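You operate a simulated robot arm through the tools that you are given. There is no shell and no other tool.

Carry out the task below with a simulated two-armed robot. There is one attempt and no reset: what you move stays moved.

Task
Take the grey bearing and leave it in the yellow tub. Take the teal filter and leave it on the lower shelf of the long bench. Put the scrub brush on the lower shelf of the yellow bench. Take the red mallet and put it on the top of the yellow bench. Fetch the yellow tin and set it on the top of the green bench. Put the blue tin on top of the handled tray. Open the bottom drawer, put the black spout in the inside of the bottom drawer and shut the drawer again. Do these in any order. Set down upright: teal filter, red mallet, yellow tin, blue tin, black spout.
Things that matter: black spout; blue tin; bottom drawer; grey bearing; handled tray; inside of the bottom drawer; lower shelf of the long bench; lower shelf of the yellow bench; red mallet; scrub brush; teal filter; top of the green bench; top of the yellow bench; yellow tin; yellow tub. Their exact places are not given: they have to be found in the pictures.

The check looks at the end state, three seconds after you hand in, the way a careful person would. Anything else that was tipped, shoved, dropped, spilled or broken makes it a failure.

Robot
Two 7-joint arms with two-finger parallel grippers on one trunk, on a base that drives. Base frame: it is fixed to the floor where the robot stands at the start and does not move with it; the origin is under the middle of the robot, x ahead of it, y to its left, z up; the surface under the hand at the start is at about z = 820. Units: mm, degrees, N and s.
The left shoulder is at the start at [62, 197, 1079], the right one opposite. With the tool pointing down near the work surface each hand reaches from about 300 to 720 mm from the robot's upright axis, wherever it stands, measured 20 degrees to its own side. Places, roughly: black spout (4x4x7 cm) [-6400, -1100, 800]; blue tin [-6250, -1500, 250]; bottom drawer [-6300, -4600, 200]; grey bearing (7x6x2 cm) [500, 0, 800]; handled tray (33x11x4 cm) [-3700, -600, 200]; inside of the bottom drawer [-6400, -4600, 100]; lower shelf of the long bench [-2200, 1100, 200]; lower shelf of the yellow bench [700, -2900, 200]; red mallet (18x5x8 cm) [0, -4400, 600]; scrub brush (8x5x7 cm) [100, -4400, 600]; teal filter [750, -1750, 750]; top of the green bench [-6500, -1400, 800]; top of the yellow bench [700, -2900, 800]; yellow tin [-6250, -1750, 250]; yellow tub (36x18x9 cm) [-3800, -600, 800]. Payload 1.57 kg a hand.
The tool frame of a hand sits at the grasp point between the pads (the TCP): z along the fingers, y along the line on which they close. The tips reach 30 mm beyond it. Largest opening 110 mm; finger width 24, thickness 12; the body of the gripper, 48 by 112 mm, starts 78 mm behind the TCP.
Orientation is told as [roll, pitch, yaw] about the base's x, y, z axes, in that order, counted from this pose: with the fingers straight down and closing along the base's y, the tool's x points along the base's -x, its y along +y and its z along -z.

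Tools
- The arms move only by the tool servo_tool. It takes "left_increments", "right_increments" or both (then of equal length, played together; a hand with none holds still); each is a list of rows, each a list of 3 entries, a list of its own where there are three numbers: the shift along the tool's x, y, z in units of 200 mm (1.0 is 200 mm), then the turn, a rotation vector about the tool's x, y, z in units of 180 degrees (1.0 is 180 degrees), then the opening, from 0 (shut) to 1 (fully open). In form: [[[tx, ty, tz], [rx, ry, rz], fingers], ...]. A call has 1 to 20 rows; each row is the pose to reach, as a shift and turn from the pose commanded when the call began, along the tool's axes at that moment. A call with a number of a shift or a turn outside -1 to 1 is refused whole. Rows are played at 5 a second. More than 50 mm and 8.6 degrees between two rows, or a gripper value outside its range, and nothing of the call is played. A pose out of reach is approached as far as the arm can. The call stops where the force on the tool passes 40 N (or 10 N more than at its start, if that is more) or the arm is blocked; 0.2 s more then pass. The fingers move at their own pace (about 72 mm/s each) and stop on an object; they squeeze with about 41 N. The grip force told is the motor's: it shows also when the fingers shut on nothing. Time passes only in rows, and 0.2 s behind the last, so rows that repeat a pose let the fingers close. The reply holds the time, the measured pose of the TCP, the force on the tool along the base axes, the opening and the grip force, in the units named above and with some noise, with the torque about the TCP (base axes, N m) and any sound that the robot's microphone picked up, and new pictures: "show" is both (left out), scene, wrist or none (wrist: the cameras of the hands that moved).
- Cameras (640 x 400 px; columns grow to the right, rows downward): "scene" is now at [101.5, 3, 1649.7]; the picture's right is [0.06, -1.00, -0.00], its down [-0.86, -0.05, -0.50] and it looks along [0.50, 0.03, -0.86] (base axes); focal length 282 px, centre (320, 200). "left" rides on the left gripper at [70, -16, -141] in its tool frame; the picture's right is [0.23, 0.97, 0.00], its down [-0.86, 0.20, -0.48] and it looks along [-0.47, 0.11, 0.88] (tool axes); focal length 222 px, centre (320, 200). "right" rides on the right gripper at [70, 16, -141] in its tool frame; the picture's right is [-0.23, 0.97, 0.00], its down [-0.85, -0.20, -0.48] and it looks along [-0.47, -0.11, 0.88] (tool axes); focal length 222 px, centre (320, 200).
- slide_trunk(by): slides the trunk up (or, below 0, down) by that many mm; the arms and the scene camera ride with it, the base frame stays. It gives what a move gives, with no picture.
- drive_base(legs): drives the robot by 1 to 6 legs, each [ahead, left, turn to the left] in mm, mm and degrees, along the robot's own axes; the way and the turn of a leg run together, so that a leg with both is an arc; at most 1500 mm and 180 degrees a leg. The arms and the cameras ride along, it lands a little off, and it stops where it bumps. It gives what a move gives, and a new picture of the scene camera.
- pan_tilt(pan, tilt): turns the head with the scene camera to pan (to the left, within 86 degrees either way) and tilt (down, from -29 to 69), counted from straight ahead of the robot. It gives what a move gives, and a new picture of the scene camera.
- point_at(camera, pixels): for up to 12 pixels [column, row] of the newest picture of that camera ("zoom" is the newest enlarged one), the place [x, y, z] in the base frame of the surface seen there, good to about 3 mm. No time passes.
- zoom(camera, box): a new picture of the part [left, top, right, bottom] of that camera's present view, enlarged. No time passes.
- sign_off(): hands the job in; it is judged then, once.

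Leave the grippers open and the arms clear of the work at the hand-in unless told otherwise.

The tools are called as a command line: name --argument value ..., lists and objects as JSON in quotes. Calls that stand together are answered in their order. servo_tool: Moves the arms, as the interface text tells. Its arguments: {"type":"object","properties":{"left_increments":{"type":"array","items":{"type":"array"}},"right_increments":{"type":"array","items":{"type":"array"}},"show":{"type":"string","enum":["both","scene","wrist","none"]}},"required":[]} The other tools are called the same way: slide_trunk (by) slides the trunk up or down; drive_base (legs) drives the base; pan_tilt (pan, tilt) turns the head that bears the scene camera; point_at (camera, pixels) gives the place of the surface under pixels of a picture; zoom (camera, box) takes an enlarged picture of a part of a camera's view; sign_off () hands the job in.

At the start:

```text
time: 0.0
left_position: [490.8, 213.3, 1112.8]
left_orientation: [0.1, 0.0, 0.0]
left_contact_force: [-0.6, -0.8, -0.1]
left_torque: [-0.02, -0.02, 0.02]
left_width: 110.3
left_finger_force: 0.0
right_position: [394.0, -215.6, 1012.9]
right_orientation: [0.0, 0.1, 0.0]
right_contact_force: [0.0, 0.0, 0.1]
right_torque: [0.0, 0.0, 0.02]
right_width: 110.1
right_finger_force: 0.0
trunk travel left (down, up): [-675.0, 315.0]
robot x, y, heading: [-0.1, -0.3, -0.2]
head pan, tilt: [3.3, 59.7]
```

scene: 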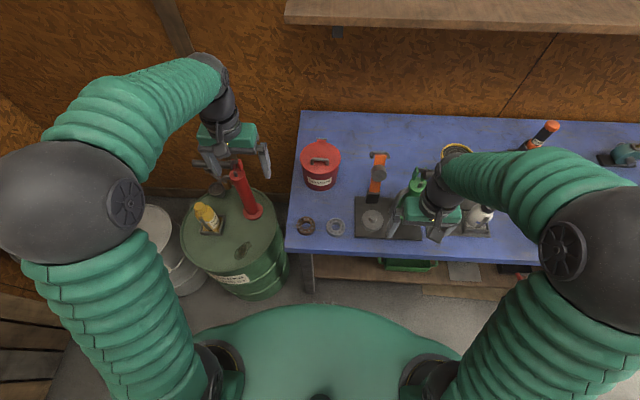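
right: 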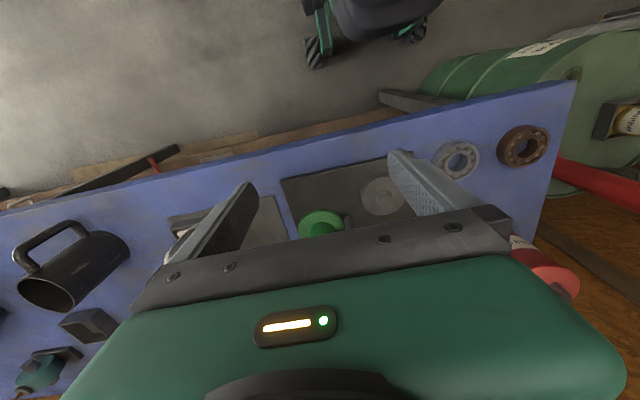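
left: 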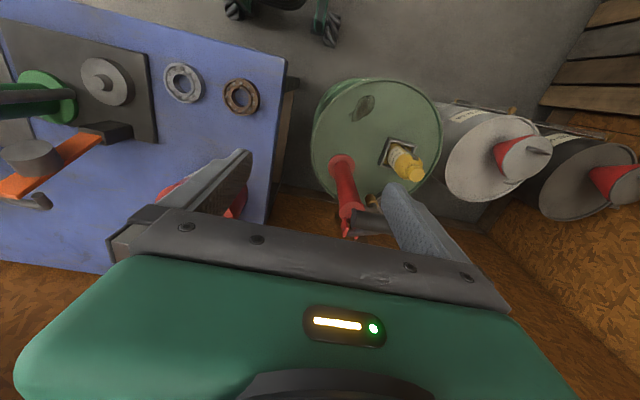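

I see the blue bench ahead with two ring bearings, a brown one at (306,226) and a grey one at (336,227). I'll enlarge that area and measure it.

zoom --camera "scene" --box '[280, 190, 400, 265]'

point_at --camera "scene" --pixels '[[336, 227], [306, 226], [345, 227], [327, 227], [336, 219], [336, 236], [318, 227], [372, 218], [320, 155], [300, 250], [400, 245]]'

```text
5.33 times, centred on (340, 228) of scene
```

zoom: 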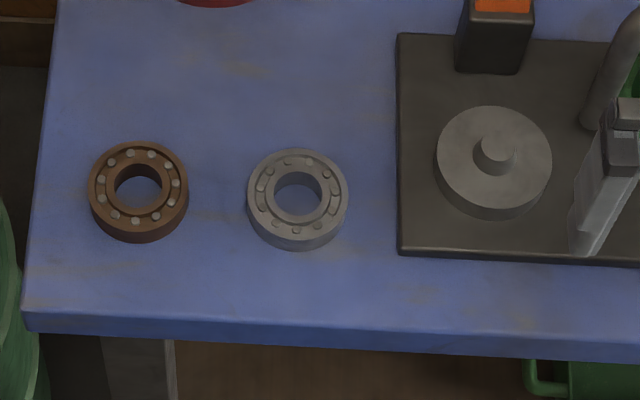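

```text
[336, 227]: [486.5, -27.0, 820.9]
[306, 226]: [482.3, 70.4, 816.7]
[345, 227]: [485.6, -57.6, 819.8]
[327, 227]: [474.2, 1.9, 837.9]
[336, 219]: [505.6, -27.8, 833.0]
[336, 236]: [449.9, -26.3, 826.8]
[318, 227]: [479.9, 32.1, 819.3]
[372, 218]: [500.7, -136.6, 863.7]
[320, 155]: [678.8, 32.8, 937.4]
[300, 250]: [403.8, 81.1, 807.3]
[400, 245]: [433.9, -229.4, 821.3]
```

The grey ring is in the enlarged picture at about (298,199). I'll measure its rim, the plate beside it and the tall objects around it.

point_at --camera "zoom" --pixels '[[253, 193], [344, 193], [298, 153], [298, 238], [270, 190], [326, 190], [184, 190], [402, 200], [500, 20], [495, 140], [610, 130], [298, 270]]'

point_at --camera "scene" --pixels '[[378, 155], [418, 180], [480, 212], [545, 128], [455, 150], [628, 150], [240, 165], [208, 212], [440, 265], [322, 142]]'

```text
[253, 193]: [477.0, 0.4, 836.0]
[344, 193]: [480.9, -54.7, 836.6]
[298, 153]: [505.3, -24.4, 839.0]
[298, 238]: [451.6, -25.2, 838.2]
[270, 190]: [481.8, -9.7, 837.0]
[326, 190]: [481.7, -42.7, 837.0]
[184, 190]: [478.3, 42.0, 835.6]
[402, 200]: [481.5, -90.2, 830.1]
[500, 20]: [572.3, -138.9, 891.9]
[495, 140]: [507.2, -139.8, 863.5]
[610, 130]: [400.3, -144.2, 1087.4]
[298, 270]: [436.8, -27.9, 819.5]
```

```text
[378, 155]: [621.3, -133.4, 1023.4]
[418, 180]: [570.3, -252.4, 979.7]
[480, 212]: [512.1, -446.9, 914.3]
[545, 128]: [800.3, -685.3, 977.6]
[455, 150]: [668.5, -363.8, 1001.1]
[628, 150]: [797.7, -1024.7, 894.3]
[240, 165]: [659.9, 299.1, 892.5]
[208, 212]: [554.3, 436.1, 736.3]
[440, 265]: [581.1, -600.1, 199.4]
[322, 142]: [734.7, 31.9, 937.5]
```

The grey ring's centre is about (478,-27), its top is at 838 and the bench is at 820. The press plate starts at y=-90 and the brown ring at y=42, so I'll open the fingers only part way. First I raise the right hand out of the way and swing the left hand across high up.

servo_tool --left_increments '[[[0.01, -0.2, 0.0], [0, 0, 0], 0.76], [[0.03, -0.4, 0.05], [0, 0, 0], 0.76], [[0.04, -0.6, 0.1], [0, 0, 0], 0.76], [[0.06, -0.8, 0.15], [0, 0, 0], 0.76], [[0.064, -0.98, 0.2], [0, 0, 0], 0.76], [[0.064, -0.98, 0.2], [0, 0, 0], 0.76]]' --right_increments '[[[0.05, 0, -0.15], [0, 0, 0], 1], [[0.1, 0, -0.3], [0, 0, 0], 1], [[0.15, -0.1, -0.4], [0, 0, 0], 1], [[0.2, -0.2, -0.5], [0, 0, 0], 1], [[0.25, -0.3, -0.6], [0, 0, 0], 1], [[0.25, -0.3, -0.6], [0, 0, 0], 1]]'

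```text
time: 1.4
left_position: [476.1, 14.9, 1070.9]
left_orientation: [0.1, 0.0, 0.0]
left_contact_force: [-0.6, 0.1, 0.8]
left_torque: [0.01, 0.03, 0.01]
left_width: 83.8
left_finger_force: 0.1
right_position: [344.5, -275.8, 1131.7]
right_orientation: [0.1, 0.1, 0.0]
right_contact_force: [0.4, 0.1, -1.0]
right_torque: [0.0, -0.02, -0.02]
right_width: 110.1
right_finger_force: 0.0
trunk travel left (down, up): [-675.0, 315.0]
robot x, y, heading: [-1.0, 0.2, -0.0]
head pan, tilt: [3.3, 59.7]
```

scene: 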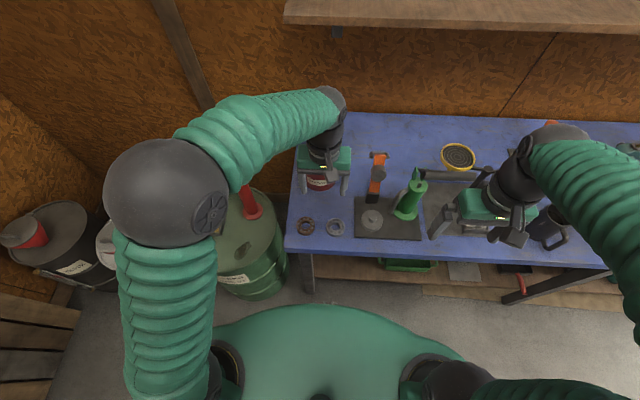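
right: 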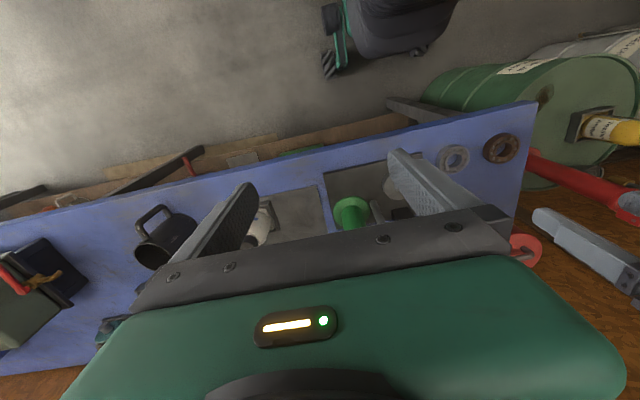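
left: 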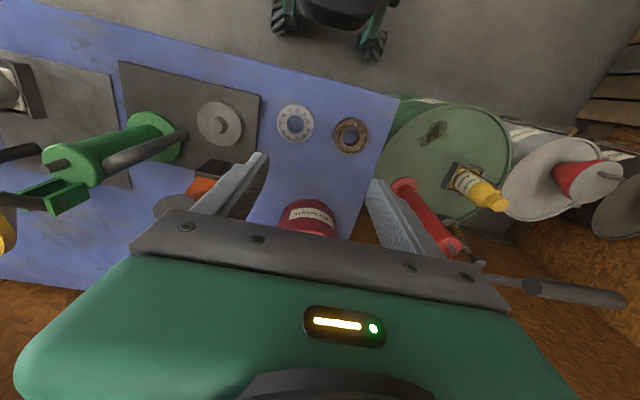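

The path is clear and the left hand is at (476,15,1071). I'll centre it over the ring and come down to z=905 for a check.

servo_tool --left_increments '[[[-0.01, -0.15, 0.1], [0, 0, 0], 0.76], [[-0.01, -0.21, 0.3], [0, 0, 0], 0.76], [[-0.01, -0.21, 0.5], [0, 0, 0], 0.76], [[-0.01, -0.21, 0.68], [0, 0, 0], 0.76], [[-0.01, -0.21, 0.83], [0, 0, 0], 0.76], [[-0.01, -0.21, 0.83], [0, 0, 0], 0.76]]'

```text
time: 2.8
left_position: [478.1, -25.6, 909.2]
left_orientation: [0.1, -0.2, -0.1]
left_contact_force: [-0.6, 0.6, 0.3]
left_torque: [0.0, -0.03, 0.02]
left_width: 83.5
left_finger_force: 0.1
right_position: [341.5, -275.4, 1133.0]
right_orientation: [0.2, 0.0, 0.0]
right_contact_force: [-0.7, 0.0, 0.8]
right_torque: [-0.01, -0.02, 0.03]
right_width: 110.0
right_finger_force: 0.0
trunk travel left (down, up): [-675.0, 315.0]
robot x, y, heading: [2.6, 1.7, 0.2]
head pan, tilt: [3.3, 59.7]
```

scene: 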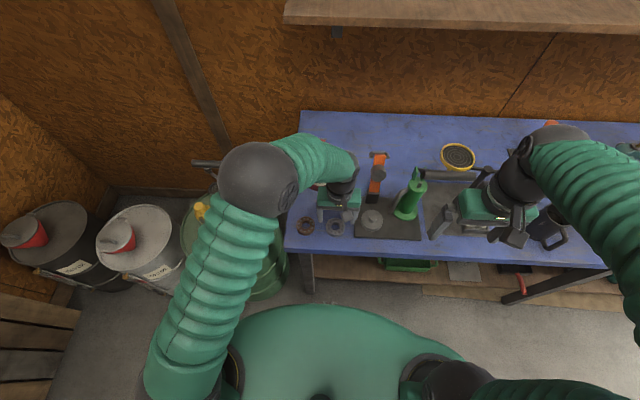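
left: 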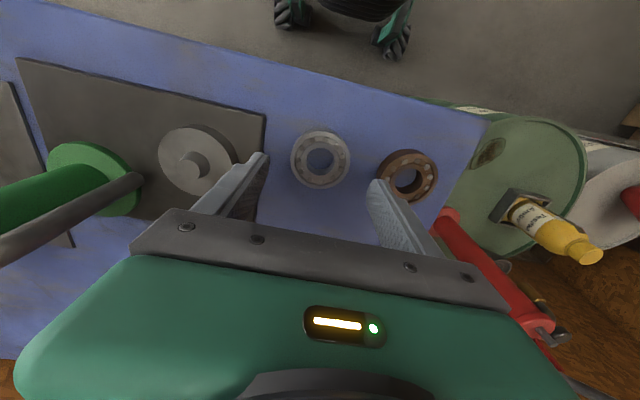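

The ring sits between the fingertips at (320,160) in the left picture. I'll measure it with that camera.

point_at --camera "left" --pixels '[[296, 160], [347, 160], [320, 138], [320, 182], [382, 160], [262, 160], [262, 125]]'

```text
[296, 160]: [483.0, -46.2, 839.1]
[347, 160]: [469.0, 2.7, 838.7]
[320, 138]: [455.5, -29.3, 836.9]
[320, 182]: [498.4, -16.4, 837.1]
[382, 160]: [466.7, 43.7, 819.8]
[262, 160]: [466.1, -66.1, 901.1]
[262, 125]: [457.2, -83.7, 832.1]
```

The centre is about (477,-25), in line with the hand. I'll go down to z≈854 and close.

servo_tool --left_increments '[[[0, 0, 0.14], [0, 0, 0], 0.76], [[0, 0, 0.24], [0, 0, 0], 0.76], [[0, 0, 0.275], [0, 0, 0], 0.76], [[0, 0, 0.275], [0, 0, 0], 0.5], [[0, 0, 0.275], [0, 0, 0], 0.2], [[0, 0, 0.275], [0, 0, 0], 0.2], [[0, 0, 0.275], [0, 0, 0], 0.2]]' --show "wrist"

```text
time: 4.4
left_position: [477.9, -24.0, 851.6]
left_orientation: [0.1, -0.1, 0.0]
left_contact_force: [-0.9, -0.4, 1.9]
left_torque: [-0.11, 0.0, -0.05]
left_width: 57.5
left_finger_force: 40.9
right_position: [342.7, -275.7, 1132.9]
right_orientation: [0.1, 0.0, 0.0]
right_contact_force: [0.2, -0.1, 0.3]
right_torque: [0.0, 0.03, 0.0]
right_width: 110.1
right_finger_force: 0.0
trunk travel left (down, up): [-675.0, 315.0]
robot x, y, heading: [-1.6, -2.8, 0.2]
head pan, tilt: [3.3, 59.7]
```

left: 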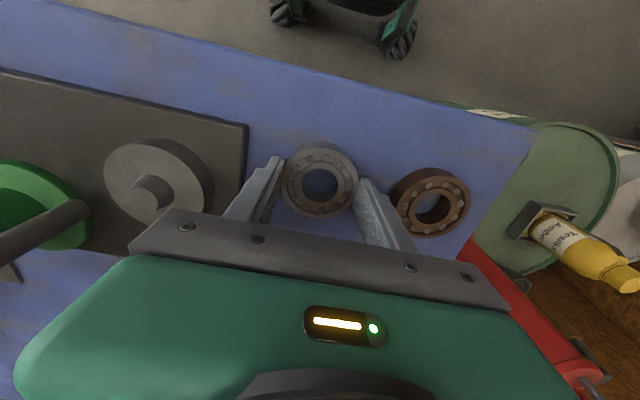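

It holds at 57.5 mm with 41 N. Now I lift straight up.

servo_tool --left_increments '[[[0, 0, -0.1], [0, 0, 0], 0.1], [[0, 0, -0.3], [0, 0, 0], 0.1], [[0, 0, -0.5], [0, 0, 0], 0.1], [[0, 0.0, -0.7], [0, 0, 0], 0.1], [[0.1, 0.1, -0.9], [0, 0, 0], 0.1], [[0.2, 0.3, -1.0], [0, 0, 0], 0.1], [[0.3, 0.5, -1.0], [0, 0, 0], 0.1], [[0.4, 0.7, -1.0], [0, 0, 0], 0.1], [[0.4, 0.7, -1.0], [0, 0, 0], 0.1]]'

```text
time: 6.4
left_position: [397.6, 114.0, 1048.7]
left_orientation: [0.0, 0.0, 0.0]
left_contact_force: [-0.2, -0.7, -1.6]
left_torque: [0.02, 0.04, 0.01]
left_width: 57.4
left_finger_force: 41.2
right_position: [343.8, -273.8, 1131.4]
right_orientation: [0.0, 0.0, 0.0]
right_contact_force: [-0.3, -0.3, 0.6]
right_torque: [-0.02, 0.02, 0.03]
right_width: 109.8
right_finger_force: 0.1
trunk travel left (down, up): [-675.0, 315.0]
robot x, y, heading: [-2.2, -0.2, 0.2]
head pan, tilt: [3.3, 59.7]
```

scene: 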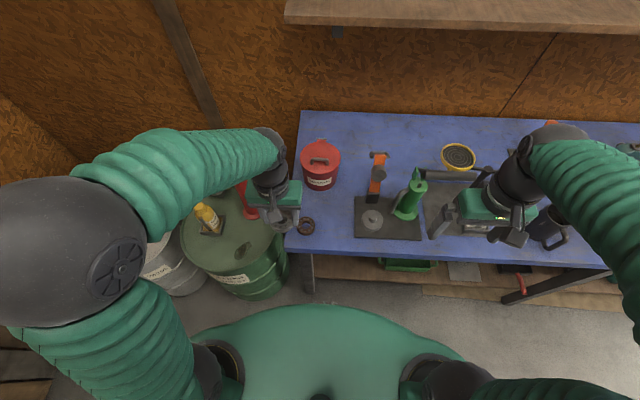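
left: 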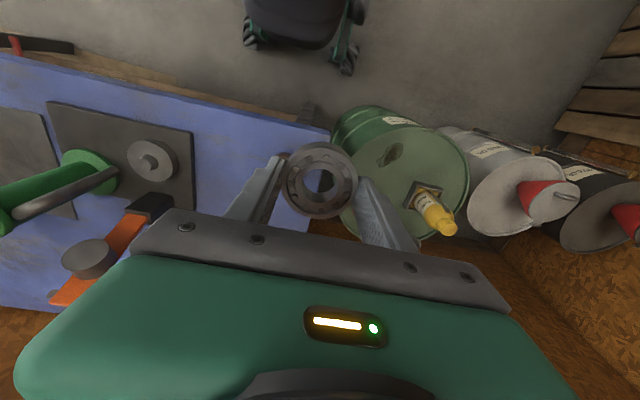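

The bearing is held firmly. Next I turn the head right to look towards the teal filter.

pan_tilt --pan -65 --tilt 25

pan_tilt --pan 86 --tilt 25

```text
time: 7.8
left_position: [397.0, 114.8, 1048.5]
left_orientation: [0.0, -0.1, 0.0]
left_contact_force: [0.5, 0.1, -1.4]
left_torque: [0.0, -0.01, -0.01]
left_width: 57.5
left_finger_force: 40.4
right_position: [343.8, -274.6, 1132.1]
right_orientation: [0.0, 0.0, 0.0]
right_contact_force: [-0.8, -0.1, -0.5]
right_torque: [0.01, -0.01, 0.01]
right_width: 109.6
right_finger_force: 0.1
trunk travel left (down, up): [-675.0, 315.0]
robot x, y, heading: [-5.1, -1.2, -0.2]
head pan, tilt: [-65.0, 25.0]
```

scene: 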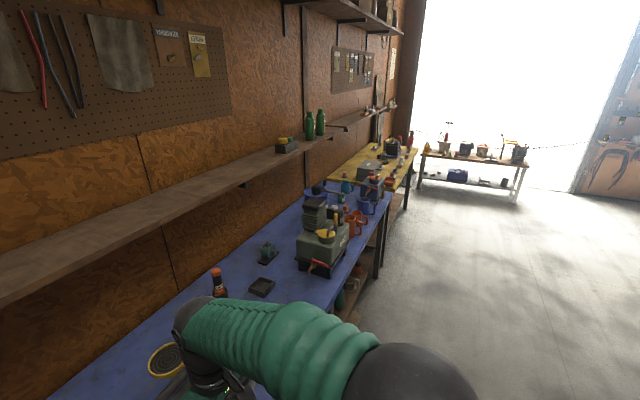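

```text
time: 10.2
left_position: [396.5, 112.9, 1049.8]
left_orientation: [0.0, 0.0, 0.0]
left_contact_force: [0.1, 0.3, -1.8]
left_torque: [0.0, -0.02, 0.03]
left_width: 57.2
left_finger_force: 40.8
right_position: [342.3, -274.1, 1131.8]
right_orientation: [0.0, 0.0, 0.0]
right_contact_force: [-0.9, -0.1, 0.1]
right_torque: [0.01, -0.01, -0.03]
right_width: 110.0
right_finger_force: 0.0
trunk travel left (down, up): [-675.0, 315.0]
robot x, y, heading: [-3.2, -2.8, -0.2]
head pan, tilt: [85.9, 25.0]
```

scene: 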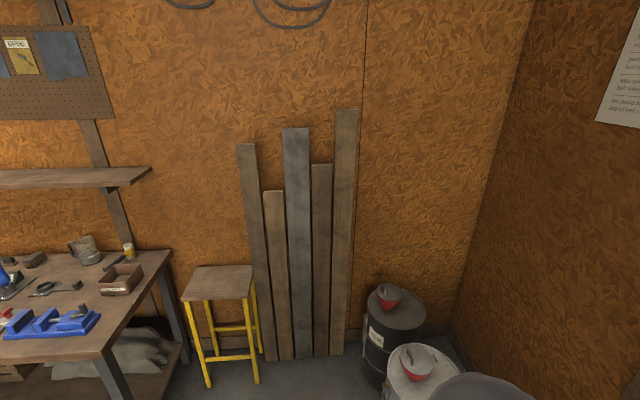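

The teal filter should be near the far end of the blue bench. I'll back off 200 mm so the arms clear the tall items, slide right 1450, and look again.

drive_base --legs '[[-250, 0, 0], [0, -1480, 0]]'

pan_tilt --pan -15 --tilt 35

```text
time: 18.9
left_position: [126.5, -1376.5, 1048.0]
left_orientation: [-0.1, 0.0, -2.0]
left_contact_force: [0.6, 0.0, -1.3]
left_torque: [-0.03, 0.02, 0.03]
left_width: 57.4
left_finger_force: 40.5
right_position: [58.5, -1763.9, 1132.9]
right_orientation: [0.1, 0.0, -1.9]
right_contact_force: [0.9, -0.4, 0.5]
right_torque: [-0.02, -0.03, -0.02]
right_width: 109.9
right_finger_force: 0.0
trunk travel left (down, up): [-675.0, 315.0]
robot x, y, heading: [-273.2, -1479.4, -2.1]
head pan, tilt: [85.9, 25.0]
```

scene: 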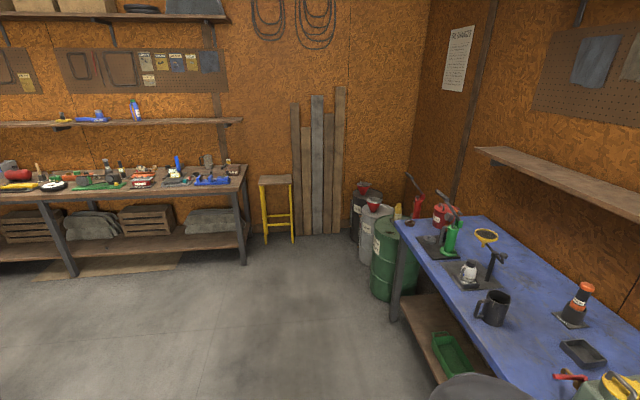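

```text
time: 20.7
left_position: [124.9, -1377.5, 1049.5]
left_orientation: [0.0, -0.1, -2.0]
left_contact_force: [-0.4, -0.4, -1.6]
left_torque: [0.04, 0.03, -0.03]
left_width: 57.4
left_finger_force: 40.6
right_position: [56.5, -1765.0, 1133.0]
right_orientation: [0.0, 0.0, -2.0]
right_contact_force: [0.0, -0.5, 0.7]
right_torque: [-0.01, 0.01, 0.0]
right_width: 110.3
right_finger_force: 0.0
trunk travel left (down, up): [-675.0, 315.0]
robot x, y, heading: [-277.7, -1478.6, -2.1]
head pan, tilt: [-15.0, 35.0]
```

scene: 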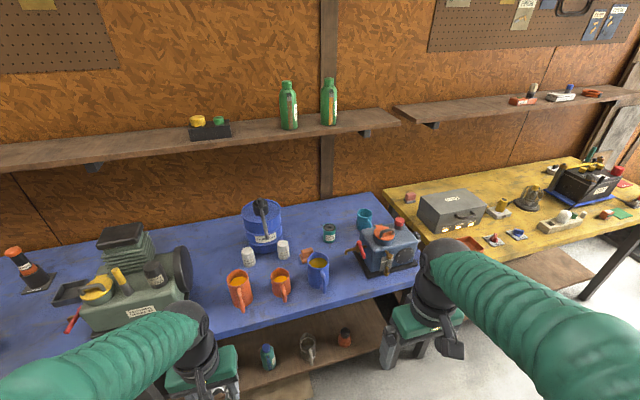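

Two teal items stand near the back of the blue bench, at (330,233) and (365,220). I'll zoom in to tell which one is the filter.

zoom --camera "scene" --box '[220, 190, 430, 310]'

zoom --camera "scene" --box '[230, 310, 380, 390]'

point_at --camera "scene" --pixels '[[330, 232], [365, 218], [347, 240], [385, 235], [318, 260], [268, 352], [262, 210], [283, 245], [305, 255], [357, 250]]'

```text
3.05 times, centred on (325, 250) of scene
```

zoom: 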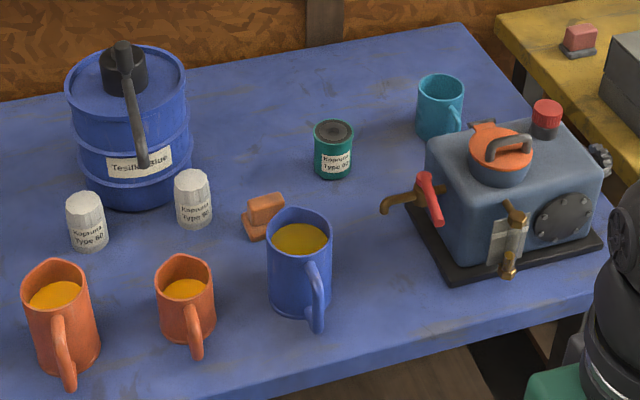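

```text
4.27 times, centred on (305, 350) of scene
```

zoom: 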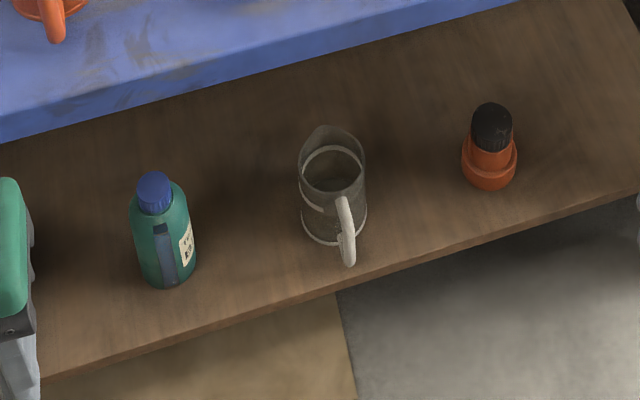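

```text
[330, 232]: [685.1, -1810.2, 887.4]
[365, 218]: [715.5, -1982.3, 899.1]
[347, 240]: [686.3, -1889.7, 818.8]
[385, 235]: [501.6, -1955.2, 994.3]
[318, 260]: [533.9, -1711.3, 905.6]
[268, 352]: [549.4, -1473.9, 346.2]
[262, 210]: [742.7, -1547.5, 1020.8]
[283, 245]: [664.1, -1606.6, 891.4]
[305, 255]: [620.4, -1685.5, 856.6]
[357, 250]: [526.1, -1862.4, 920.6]
```

The teal canister "Type 90" at (330,233) is the filter, at about (685,-1810). I'll check the shelf overhang and the bench front before I drive closer.

point_at --camera "scene" --pixels '[[330, 142], [330, 135], [330, 128], [400, 118], [325, 305], [250, 330], [400, 285], [385, 225], [330, 224], [330, 241]]'

drive_base --legs '[[260, -90, 2]]'

pan_tilt --pan -10 --tilt 55

```text
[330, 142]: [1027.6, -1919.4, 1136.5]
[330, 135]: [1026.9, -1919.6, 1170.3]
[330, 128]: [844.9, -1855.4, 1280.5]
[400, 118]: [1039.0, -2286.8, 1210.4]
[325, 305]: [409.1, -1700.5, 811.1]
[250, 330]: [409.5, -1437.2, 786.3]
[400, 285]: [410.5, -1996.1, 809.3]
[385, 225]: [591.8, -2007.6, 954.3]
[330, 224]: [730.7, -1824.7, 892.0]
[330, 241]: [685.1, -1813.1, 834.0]
```

```text
time: 22.6
left_position: [382.6, -1453.7, 1049.7]
left_orientation: [-0.1, -0.2, 0.2]
left_contact_force: [0.1, 0.2, -1.4]
left_torque: [0.01, 0.01, 0.0]
left_width: 57.6
left_finger_force: 40.3
right_position: [329.7, -1842.5, 1134.8]
right_orientation: [0.0, -0.1, 0.1]
right_contact_force: [-0.8, 0.4, -0.5]
right_torque: [-0.02, 0.04, 0.04]
right_width: 110.1
right_finger_force: 0.1
trunk travel left (down, up): [-675.0, 315.0]
robot x, y, heading: [-10.1, -1569.0, 0.0]
head pan, tilt: [-15.0, 35.0]
```

scene: 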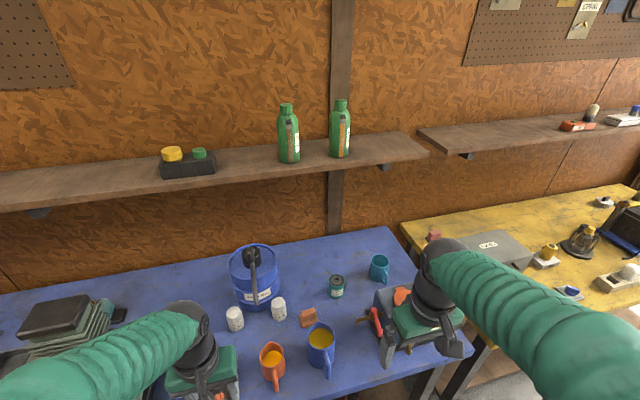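

```text
time: 23.5
left_position: [385.3, -1455.8, 1049.1]
left_orientation: [0.0, 0.1, 0.1]
left_contact_force: [-0.5, -0.4, -1.3]
left_torque: [0.01, 0.04, -0.01]
left_width: 57.4
left_finger_force: 41.4
right_position: [331.6, -1843.7, 1132.7]
right_orientation: [0.0, 0.0, 0.2]
right_contact_force: [0.1, -0.6, 0.9]
right_torque: [-0.01, 0.02, -0.01]
right_width: 110.0
right_finger_force: 0.1
trunk travel left (down, up): [-675.0, 315.0]
robot x, y, heading: [-14.4, -1573.7, 0.1]
head pan, tilt: [-10.0, 55.0]
```

scene: 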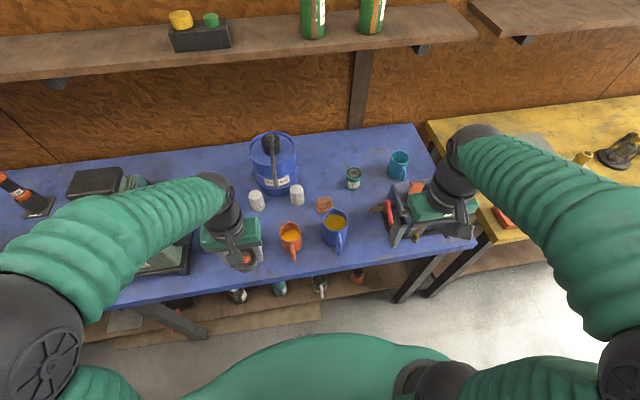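

I'll re-measure the filter at (353,178), the shelf edge and my own base front.

zoom --camera "scene" --box '[290, 140, 450, 240]'

point_at --camera "scene" --pixels '[[353, 171], [353, 182], [347, 180], [360, 180], [320, 336], [260, 348], [330, 270], [300, 50], [300, 38], [335, 222], [390, 205], [405, 165]]'

```text
4.00 times, centred on (370, 190) of scene
```

zoom: 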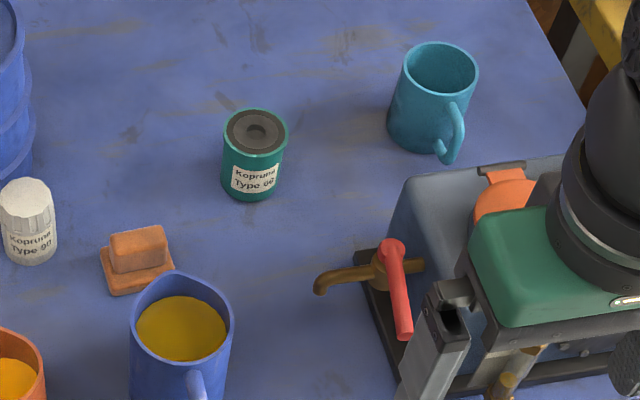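

```text
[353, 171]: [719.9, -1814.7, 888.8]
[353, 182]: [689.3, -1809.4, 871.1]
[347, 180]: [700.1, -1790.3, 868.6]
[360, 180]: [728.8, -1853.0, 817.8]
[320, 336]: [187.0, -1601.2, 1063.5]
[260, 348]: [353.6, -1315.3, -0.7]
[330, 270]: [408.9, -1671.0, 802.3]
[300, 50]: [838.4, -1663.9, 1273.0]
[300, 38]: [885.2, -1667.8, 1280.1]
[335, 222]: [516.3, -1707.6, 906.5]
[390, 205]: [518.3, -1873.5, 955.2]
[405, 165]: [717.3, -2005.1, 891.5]
```

point_at --camera "zoom" --pixels '[[256, 132], [228, 132], [284, 132], [256, 113], [256, 150], [226, 165], [282, 165], [253, 197], [253, 205], [138, 240], [400, 230]]'

```text
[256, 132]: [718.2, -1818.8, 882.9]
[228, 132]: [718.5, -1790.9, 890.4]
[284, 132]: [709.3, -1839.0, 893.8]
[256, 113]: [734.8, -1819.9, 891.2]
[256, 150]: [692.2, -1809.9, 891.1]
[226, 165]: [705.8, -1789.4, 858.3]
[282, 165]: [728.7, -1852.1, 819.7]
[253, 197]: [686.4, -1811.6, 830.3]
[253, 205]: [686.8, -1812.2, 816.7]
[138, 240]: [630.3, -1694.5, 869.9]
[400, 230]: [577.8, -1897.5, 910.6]
```

The filter's centre is about (714,-1815) and it runs from z 819 to 891. I need to be about 110 mm closer. I'll use the left wrist camera to see where my base front is relative to the bench.

zoom --camera "left" --box '[0, 0, 640, 400]'

```text
1.00 times, centred on (320, 200) of left (not enlarged: the box is as wide or as high as the picture)
```

zoom: 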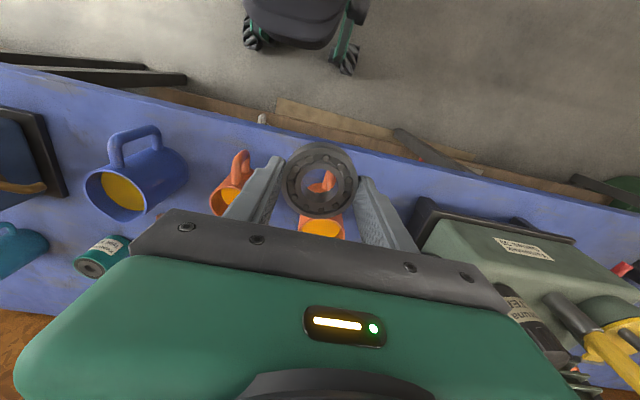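

point_at --camera "zoom" --pixels '[[253, 45], [347, 70], [295, 48], [320, 38], [350, 110], [340, 125], [365, 60]]'

```text
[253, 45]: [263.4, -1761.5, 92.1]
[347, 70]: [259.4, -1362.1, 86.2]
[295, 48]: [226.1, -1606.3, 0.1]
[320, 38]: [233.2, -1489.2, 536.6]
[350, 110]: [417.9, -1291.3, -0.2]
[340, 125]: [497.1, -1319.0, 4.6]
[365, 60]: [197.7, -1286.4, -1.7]
```

My wheels reach about 280 mm ahead of the axis and the bench front is at x=409, so driving 95 mm ahead is safe.

drive_base --legs '[[95, 0, 0]]'

```text
time: 24.6
left_position: [479.2, -1456.9, 1051.1]
left_orientation: [0.2, -0.1, 0.2]
left_contact_force: [0.0, 0.3, -1.3]
left_torque: [0.01, 0.0, 0.03]
left_width: 57.3
left_finger_force: 40.7
right_position: [425.3, -1845.7, 1133.3]
right_orientation: [0.1, -0.2, 0.1]
right_contact_force: [0.4, -0.2, 0.5]
right_torque: [0.0, -0.01, -0.06]
right_width: 110.2
right_finger_force: 0.0
trunk travel left (down, up): [-675.0, 315.0]
robot x, y, heading: [84.8, -1570.2, 0.4]
head pan, tilt: [-10.0, 55.0]
```

scene: 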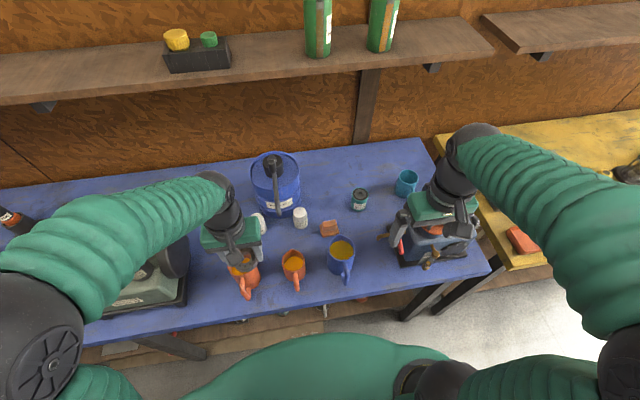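

Now the right hand goes forward towards the filter, high first.

servo_tool --right_increments '[[[-0.2, 0.05, 0.0], [0, 0, 0], 1], [[-0.4, 0.1, 0.0], [0, 0, 0], 1], [[-0.6, 0.15, 0.05], [0, 0, 0], 1], [[-0.8, 0.15, 0.1], [0, 0, 0], 1], [[-1.0, 0.15, 0.2], [0, 0, 0], 1], [[-1.0, 0.15, 0.2], [0, 0, 0], 1]]'

```text
time: 26.0
left_position: [480.4, -1456.2, 1050.0]
left_orientation: [0.0, -0.1, 0.3]
left_contact_force: [0.1, -0.1, -1.3]
left_torque: [0.01, -0.05, 0.0]
left_width: 57.5
left_finger_force: 40.6
right_position: [627.2, -1813.8, 1090.9]
right_orientation: [0.1, -0.2, 0.1]
right_contact_force: [0.4, -0.5, -0.2]
right_torque: [0.0, -0.01, 0.03]
right_width: 110.1
right_finger_force: 0.1
trunk travel left (down, up): [-675.0, 315.0]
robot x, y, heading: [82.2, -1572.9, 0.1]
head pan, tilt: [-10.0, 55.0]
```

scene: 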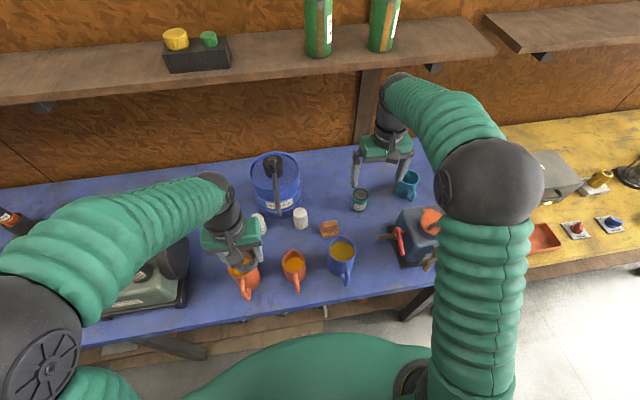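
right: 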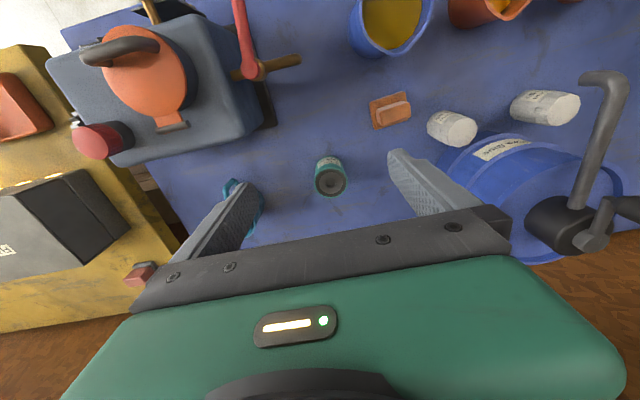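

The filter top is at (331,180) in the right picture. I'll measure it there before lowering.

point_at --camera "right" --pixels '[[331, 181], [318, 181], [344, 181], [331, 193], [331, 168], [325, 160], [240, 205]]'

servo_tool --right_increments '[[[-0.2, 0.0, 0.05], [0, 0, 0], 1], [[-0.4, 0.0, 0.15], [0, 0, 0], 1], [[-0.43, 0.0, 0.35], [0, 0, 0], 1], [[-0.43, 0.0, 0.55], [0, 0, 0], 1], [[-0.43, 0.0, 0.65], [0, 0, 0], 1], [[-0.43, 0.0, 0.65], [0, 0, 0], 1]]'

```text
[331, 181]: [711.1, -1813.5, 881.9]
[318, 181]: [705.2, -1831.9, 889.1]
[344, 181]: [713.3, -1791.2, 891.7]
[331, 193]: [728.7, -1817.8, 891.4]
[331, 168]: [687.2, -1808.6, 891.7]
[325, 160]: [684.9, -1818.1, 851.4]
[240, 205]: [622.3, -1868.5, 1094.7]
```

```text
time: 27.4
left_position: [480.0, -1456.5, 1050.2]
left_orientation: [0.0, -0.1, 0.2]
left_contact_force: [-0.3, -0.5, -1.2]
left_torque: [0.02, 0.0, -0.02]
left_width: 57.4
left_finger_force: 40.7
right_position: [710.5, -1813.0, 961.6]
right_orientation: [0.0, -0.1, 0.1]
right_contact_force: [0.5, -0.2, 0.6]
right_torque: [0.0, -0.02, 0.0]
right_width: 109.9
right_finger_force: 0.1
trunk travel left (down, up): [-675.0, 315.0]
robot x, y, heading: [84.6, -1573.3, 0.1]
head pan, tilt: [-10.0, 55.0]
```

scene: 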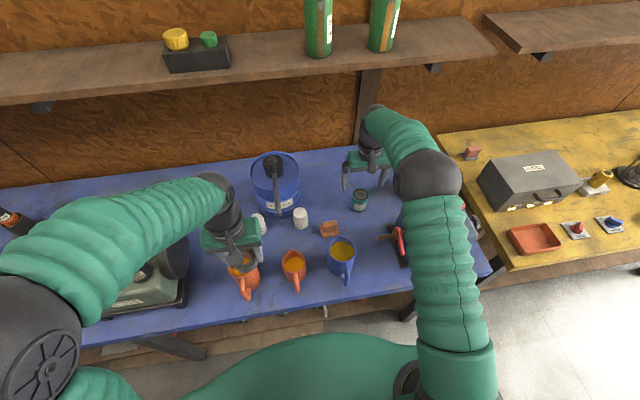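
right: 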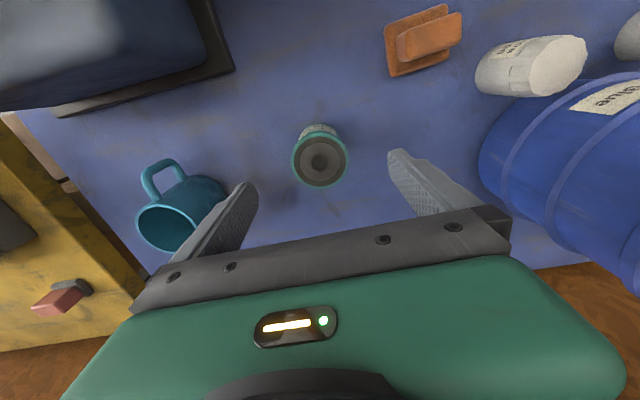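

Centred. I'll go down 100 mm to z≈862 and close.

servo_tool --right_increments '[[[0, 0, 0.2], [0, 0, 0], 1], [[0, 0, 0.4], [0, 0, 0], 1], [[0, 0, 0.5], [0, 0, 0], 1], [[0, 0, 0.5], [0, 0, 0], 0.7], [[0, 0, 0.5], [0, 0, 0], 0.4], [[0, 0, 0.5], [0, 0, 0], 0.2], [[0, 0, 0.5], [0, 0, 0], 0.1], [[0, 0, 0.5], [0, 0, 0], 0.1]]'

```text
time: 29.2
left_position: [480.7, -1457.4, 1050.0]
left_orientation: [0.0, 0.1, 0.3]
left_contact_force: [0.1, -0.2, -2.9]
left_torque: [0.01, 0.0, 0.0]
left_width: 57.5
left_finger_force: 40.9
right_position: [711.4, -1813.7, 860.0]
right_orientation: [-0.1, 0.0, 0.0]
right_contact_force: [-0.1, -0.5, 0.3]
right_torque: [-0.07, -0.01, 0.0]
right_width: 56.4
right_finger_force: 41.0
trunk travel left (down, up): [-675.0, 315.0]
robot x, y, heading: [86.8, -1569.9, 0.1]
head pan, tilt: [-10.0, 55.0]
```

scene: 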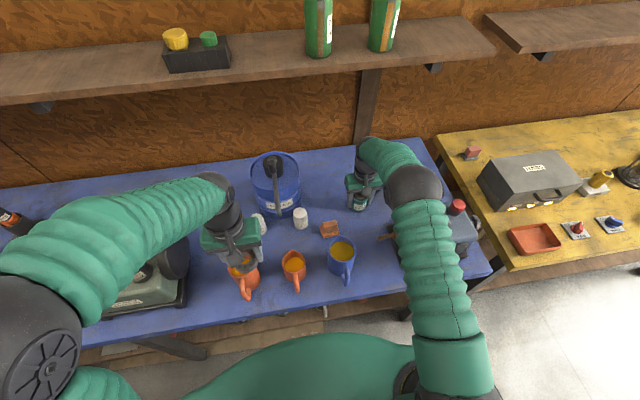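
right: 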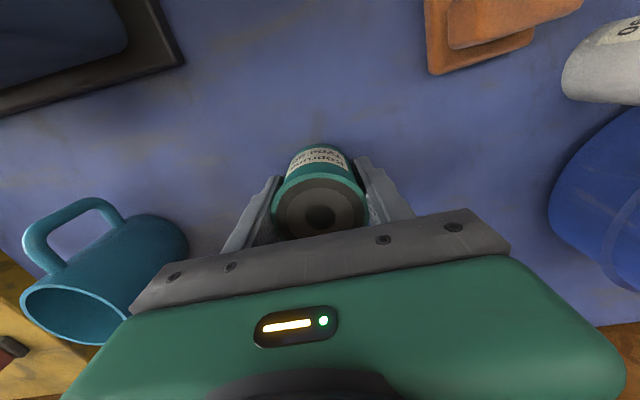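

The filter is held at 56 mm with 41 N, and its base is 41 mm below the TCP. I lift it straight up.

servo_tool --right_increments '[[[0, 0, -0.1], [0, 0, 0], 0.1], [[0, 0, -0.3], [0, 0, 0], 0.1], [[0, 0, -0.5], [0, 0, 0], 0.1], [[0, 0, -0.7], [0, 0, 0], 0.1], [[0, 0, -0.9], [0, 0, 0], 0.1], [[0, 0, -1.0], [0, 0, 0], 0.1], [[0.2, 0, -1.0], [0, 0, 0], 0.1], [[0.4, 0, -1.0], [0, 0, 0], 0.1], [[0.6, 0, -1.0], [0, 0, 0], 0.1], [[0.8, 0, -1.0], [0, 0, 0], 0.1], [[1.0, 0, -1.0], [0, 0, 0], 0.1], [[1.0, 0, -1.0], [0, 0, 0], 0.1]]'

```text
time: 31.8
left_position: [481.8, -1455.7, 1048.3]
left_orientation: [-0.1, 0.1, 0.2]
left_contact_force: [1.4, -0.1, -1.5]
left_torque: [-0.01, 0.0, -0.01]
left_width: 57.4
left_finger_force: 40.9
right_position: [514.9, -1815.3, 1063.4]
right_orientation: [0.1, 0.0, 0.2]
right_contact_force: [0.5, -0.1, -1.3]
right_torque: [0.02, 0.0, 0.04]
right_width: 56.6
right_finger_force: 41.0
trunk travel left (down, up): [-675.0, 315.0]
robot x, y, heading: [86.4, -1571.1, 0.4]
head pan, tilt: [-10.0, 55.0]
```

scene: 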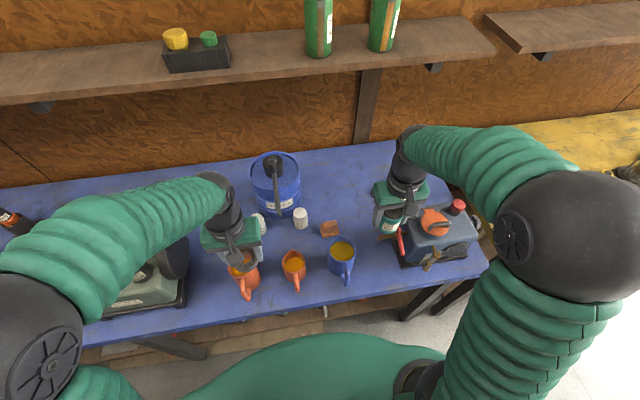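
right: 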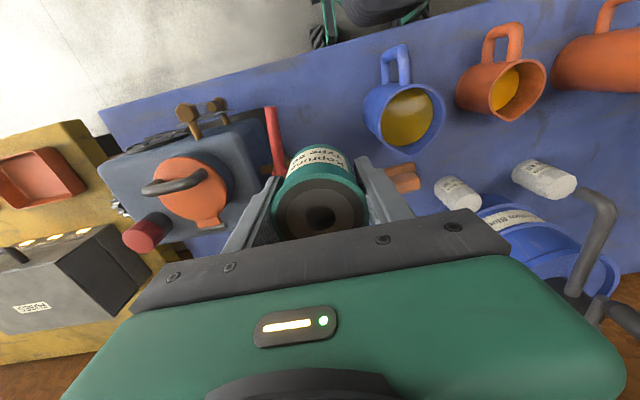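

Both items are held. I'll back away from the bench, turn left 90° and look around.

drive_base --legs '[[-1000, 0, 0], [0, 0, 90]]'

pan_tilt --pan 20 --tilt 15

pan_tilt --pan 80 --tilt 15

```text
time: 40.8
left_position: [-1022.0, -1179.0, 1048.4]
left_orientation: [0.3, 0.1, 90.2]
left_contact_force: [0.8, -0.5, -1.2]
left_torque: [-0.01, 0.01, 0.0]
left_width: 57.5
left_finger_force: 41.3
right_position: [-663.5, -1144.5, 1062.9]
right_orientation: [0.1, 0.0, 90.3]
right_contact_force: [0.0, 0.3, -1.1]
right_torque: [0.01, -0.01, -0.03]
right_width: 56.7
right_finger_force: 41.5
trunk travel left (down, up): [-675.0, 315.0]
robot x, y, heading: [-904.9, -1578.0, 90.3]
head pan, tilt: [-10.0, 55.0]
```

scene: 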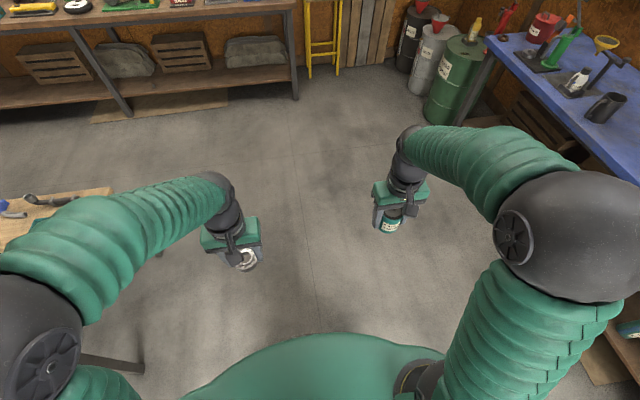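

```text
time: 41.8
left_position: [-1021.7, -1179.2, 1049.0]
left_orientation: [0.1, -0.2, 90.3]
left_contact_force: [0.5, 0.0, -0.9]
left_torque: [-0.02, 0.0, -0.02]
left_width: 57.4
left_finger_force: 40.7
right_position: [-663.3, -1145.3, 1065.5]
right_orientation: [0.1, 0.0, 90.3]
right_contact_force: [-0.5, -1.4, -1.5]
right_torque: [-0.01, 0.0, 0.02]
right_width: 56.2
right_finger_force: 40.7
trunk travel left (down, up): [-675.0, 315.0]
robot x, y, heading: [-900.4, -1576.4, 90.5]
head pan, tilt: [20.0, 15.0]
```

scene: 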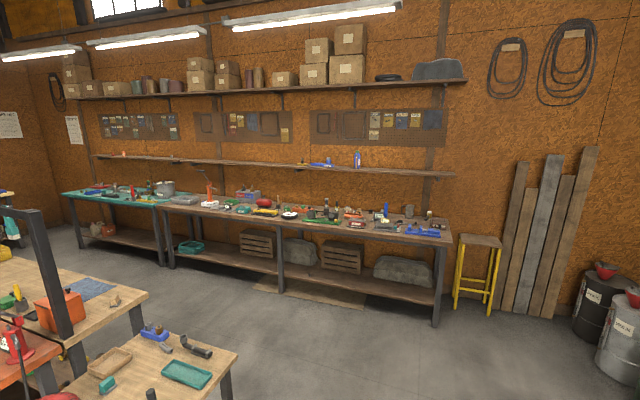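

```text
time: 43.1
left_position: [-1020.7, -1179.1, 1050.0]
left_orientation: [0.0, -0.1, 90.2]
left_contact_force: [0.3, -0.2, -1.8]
left_torque: [0.06, 0.0, -0.03]
left_width: 57.6
left_finger_force: 41.0
right_position: [-663.4, -1145.7, 1064.6]
right_orientation: [0.1, -0.1, 90.3]
right_contact_force: [0.3, 0.0, -1.7]
right_torque: [0.02, -0.03, 0.03]
right_width: 56.6
right_finger_force: 41.0
trunk travel left (down, up): [-675.0, 315.0]
robot x, y, heading: [-910.2, -1579.1, 90.3]
head pan, tilt: [80.0, 15.0]
```

scene: 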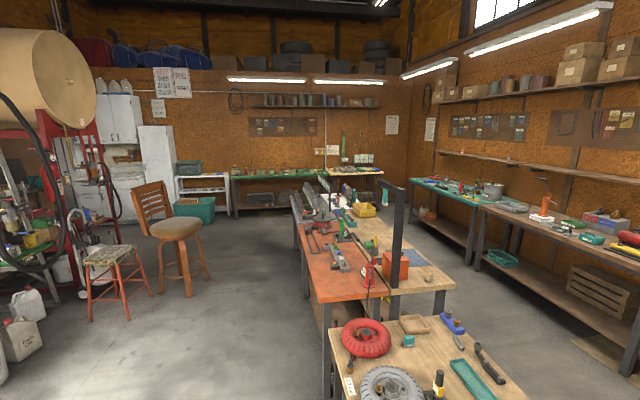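

A central island of tables lies to my left and the long bench is along the far wall. I'll measure the island's extents and the floor aisles.

point_at --camera "scene" --pixels '[[330, 328], [445, 315], [525, 393], [455, 287], [322, 300], [392, 292], [297, 190], [300, 225], [372, 210], [183, 275], [385, 340], [345, 245]]'

pan_tilt --pan 35 --tilt 30

```text
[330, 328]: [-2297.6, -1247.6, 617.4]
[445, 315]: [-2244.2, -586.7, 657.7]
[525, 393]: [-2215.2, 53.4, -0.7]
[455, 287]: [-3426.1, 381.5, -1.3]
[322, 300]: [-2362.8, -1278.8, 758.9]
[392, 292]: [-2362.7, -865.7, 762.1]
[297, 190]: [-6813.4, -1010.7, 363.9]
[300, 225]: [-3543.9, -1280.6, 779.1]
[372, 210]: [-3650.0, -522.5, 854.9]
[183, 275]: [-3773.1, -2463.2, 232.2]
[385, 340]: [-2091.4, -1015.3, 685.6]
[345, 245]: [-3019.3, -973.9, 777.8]
```

```text
time: 44.2
left_position: [-1021.5, -1179.6, 1050.7]
left_orientation: [0.1, -0.1, 90.3]
left_contact_force: [-0.6, -0.6, -1.7]
left_torque: [-0.03, 0.01, -0.01]
left_width: 57.5
left_finger_force: 41.2
right_position: [-664.1, -1146.0, 1064.2]
right_orientation: [0.0, -0.2, 90.2]
right_contact_force: [-0.2, -0.3, -1.7]
right_torque: [0.02, -0.01, 0.03]
right_width: 56.2
right_finger_force: 41.2
trunk travel left (down, up): [-675.0, 315.0]
robot x, y, heading: [-902.8, -1576.1, 90.3]
head pan, tilt: [35.0, 30.0]
```

scene: 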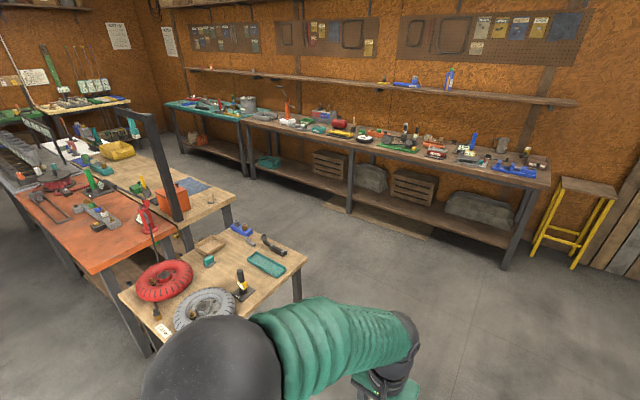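

point_at --camera "scene" --pixels '[[307, 259], [235, 222], [120, 292], [190, 330], [350, 205], [245, 185], [170, 155], [500, 262], [270, 185], [350, 212], [520, 190], [430, 205]]'

zoom --camera "scene" --box '[220, 110, 560, 280]'

```text
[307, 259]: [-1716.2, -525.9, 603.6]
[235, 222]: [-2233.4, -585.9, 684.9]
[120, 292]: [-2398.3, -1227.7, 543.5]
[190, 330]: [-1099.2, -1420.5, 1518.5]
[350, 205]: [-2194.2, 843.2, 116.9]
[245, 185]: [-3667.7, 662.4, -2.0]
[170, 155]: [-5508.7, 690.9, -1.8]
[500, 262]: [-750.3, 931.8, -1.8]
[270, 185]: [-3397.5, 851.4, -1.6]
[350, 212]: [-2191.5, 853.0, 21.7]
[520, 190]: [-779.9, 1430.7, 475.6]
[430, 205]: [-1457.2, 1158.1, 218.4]
```

```text
1.88 times, centred on (390, 195) of scene
```

zoom: 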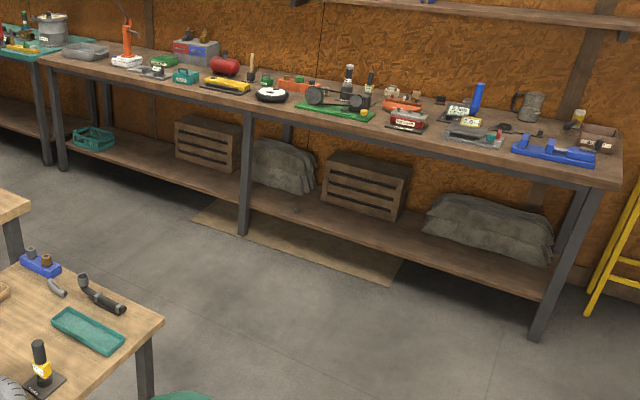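

The aisle is clear: the tire table ends at x=-1716 and the long bench front is at y≈850 with its lower shelf at z≈218. I'll drive ahead towards the long bench.

drive_base --legs '[[1500, 0, 0], [150, 0, 0]]'

pan_tilt --pan 25 --tilt 35

```text
time: 52.7
left_position: [-1065.6, 478.3, 1051.3]
left_orientation: [0.2, -0.2, 91.8]
left_contact_force: [0.7, -0.4, -1.5]
left_torque: [0.01, -0.01, -0.01]
left_width: 57.5
left_finger_force: 41.4
right_position: [-707.6, 520.0, 1065.6]
right_orientation: [0.1, -0.2, 91.8]
right_contact_force: [1.1, -0.2, -0.8]
right_torque: [0.02, 0.01, 0.01]
right_width: 56.0
right_finger_force: 40.6
trunk travel left (down, up): [-675.0, 315.0]
robot x, y, heading: [-940.2, 89.0, 91.8]
head pan, tilt: [35.0, 30.0]
```

scene: 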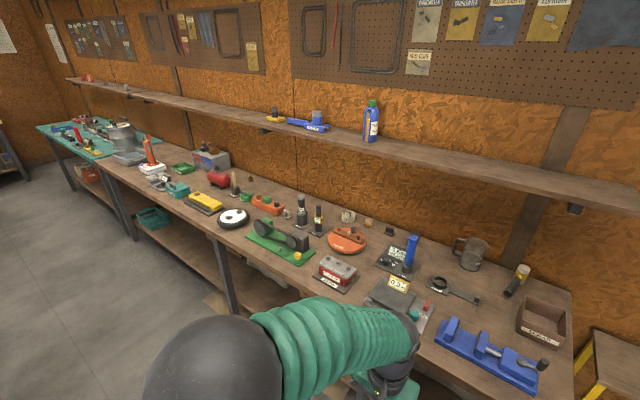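

```text
time: 53.4
left_position: [-1065.5, 479.5, 1049.1]
left_orientation: [0.1, 0.0, 91.9]
left_contact_force: [-0.2, -0.3, -2.5]
left_torque: [-0.02, -0.01, -0.01]
left_width: 57.6
left_finger_force: 41.0
right_position: [-707.8, 523.6, 1063.5]
right_orientation: [0.0, -0.2, 91.9]
right_contact_force: [0.2, -0.1, -1.8]
right_torque: [0.0, 0.03, 0.02]
right_width: 56.3
right_finger_force: 40.9
trunk travel left (down, up): [-675.0, 315.0]
robot x, y, heading: [-938.3, 86.7, 92.0]
head pan, tilt: [25.0, 35.0]
```

scene: 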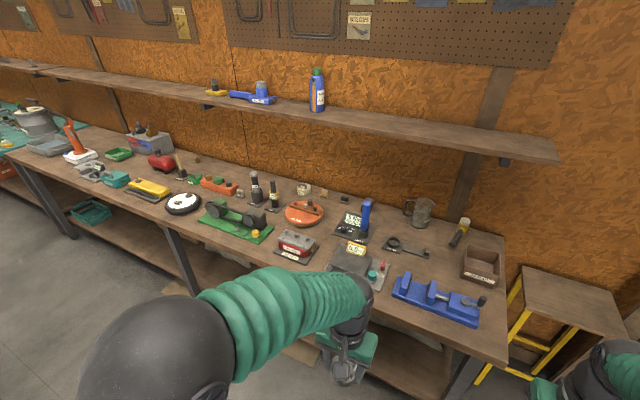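

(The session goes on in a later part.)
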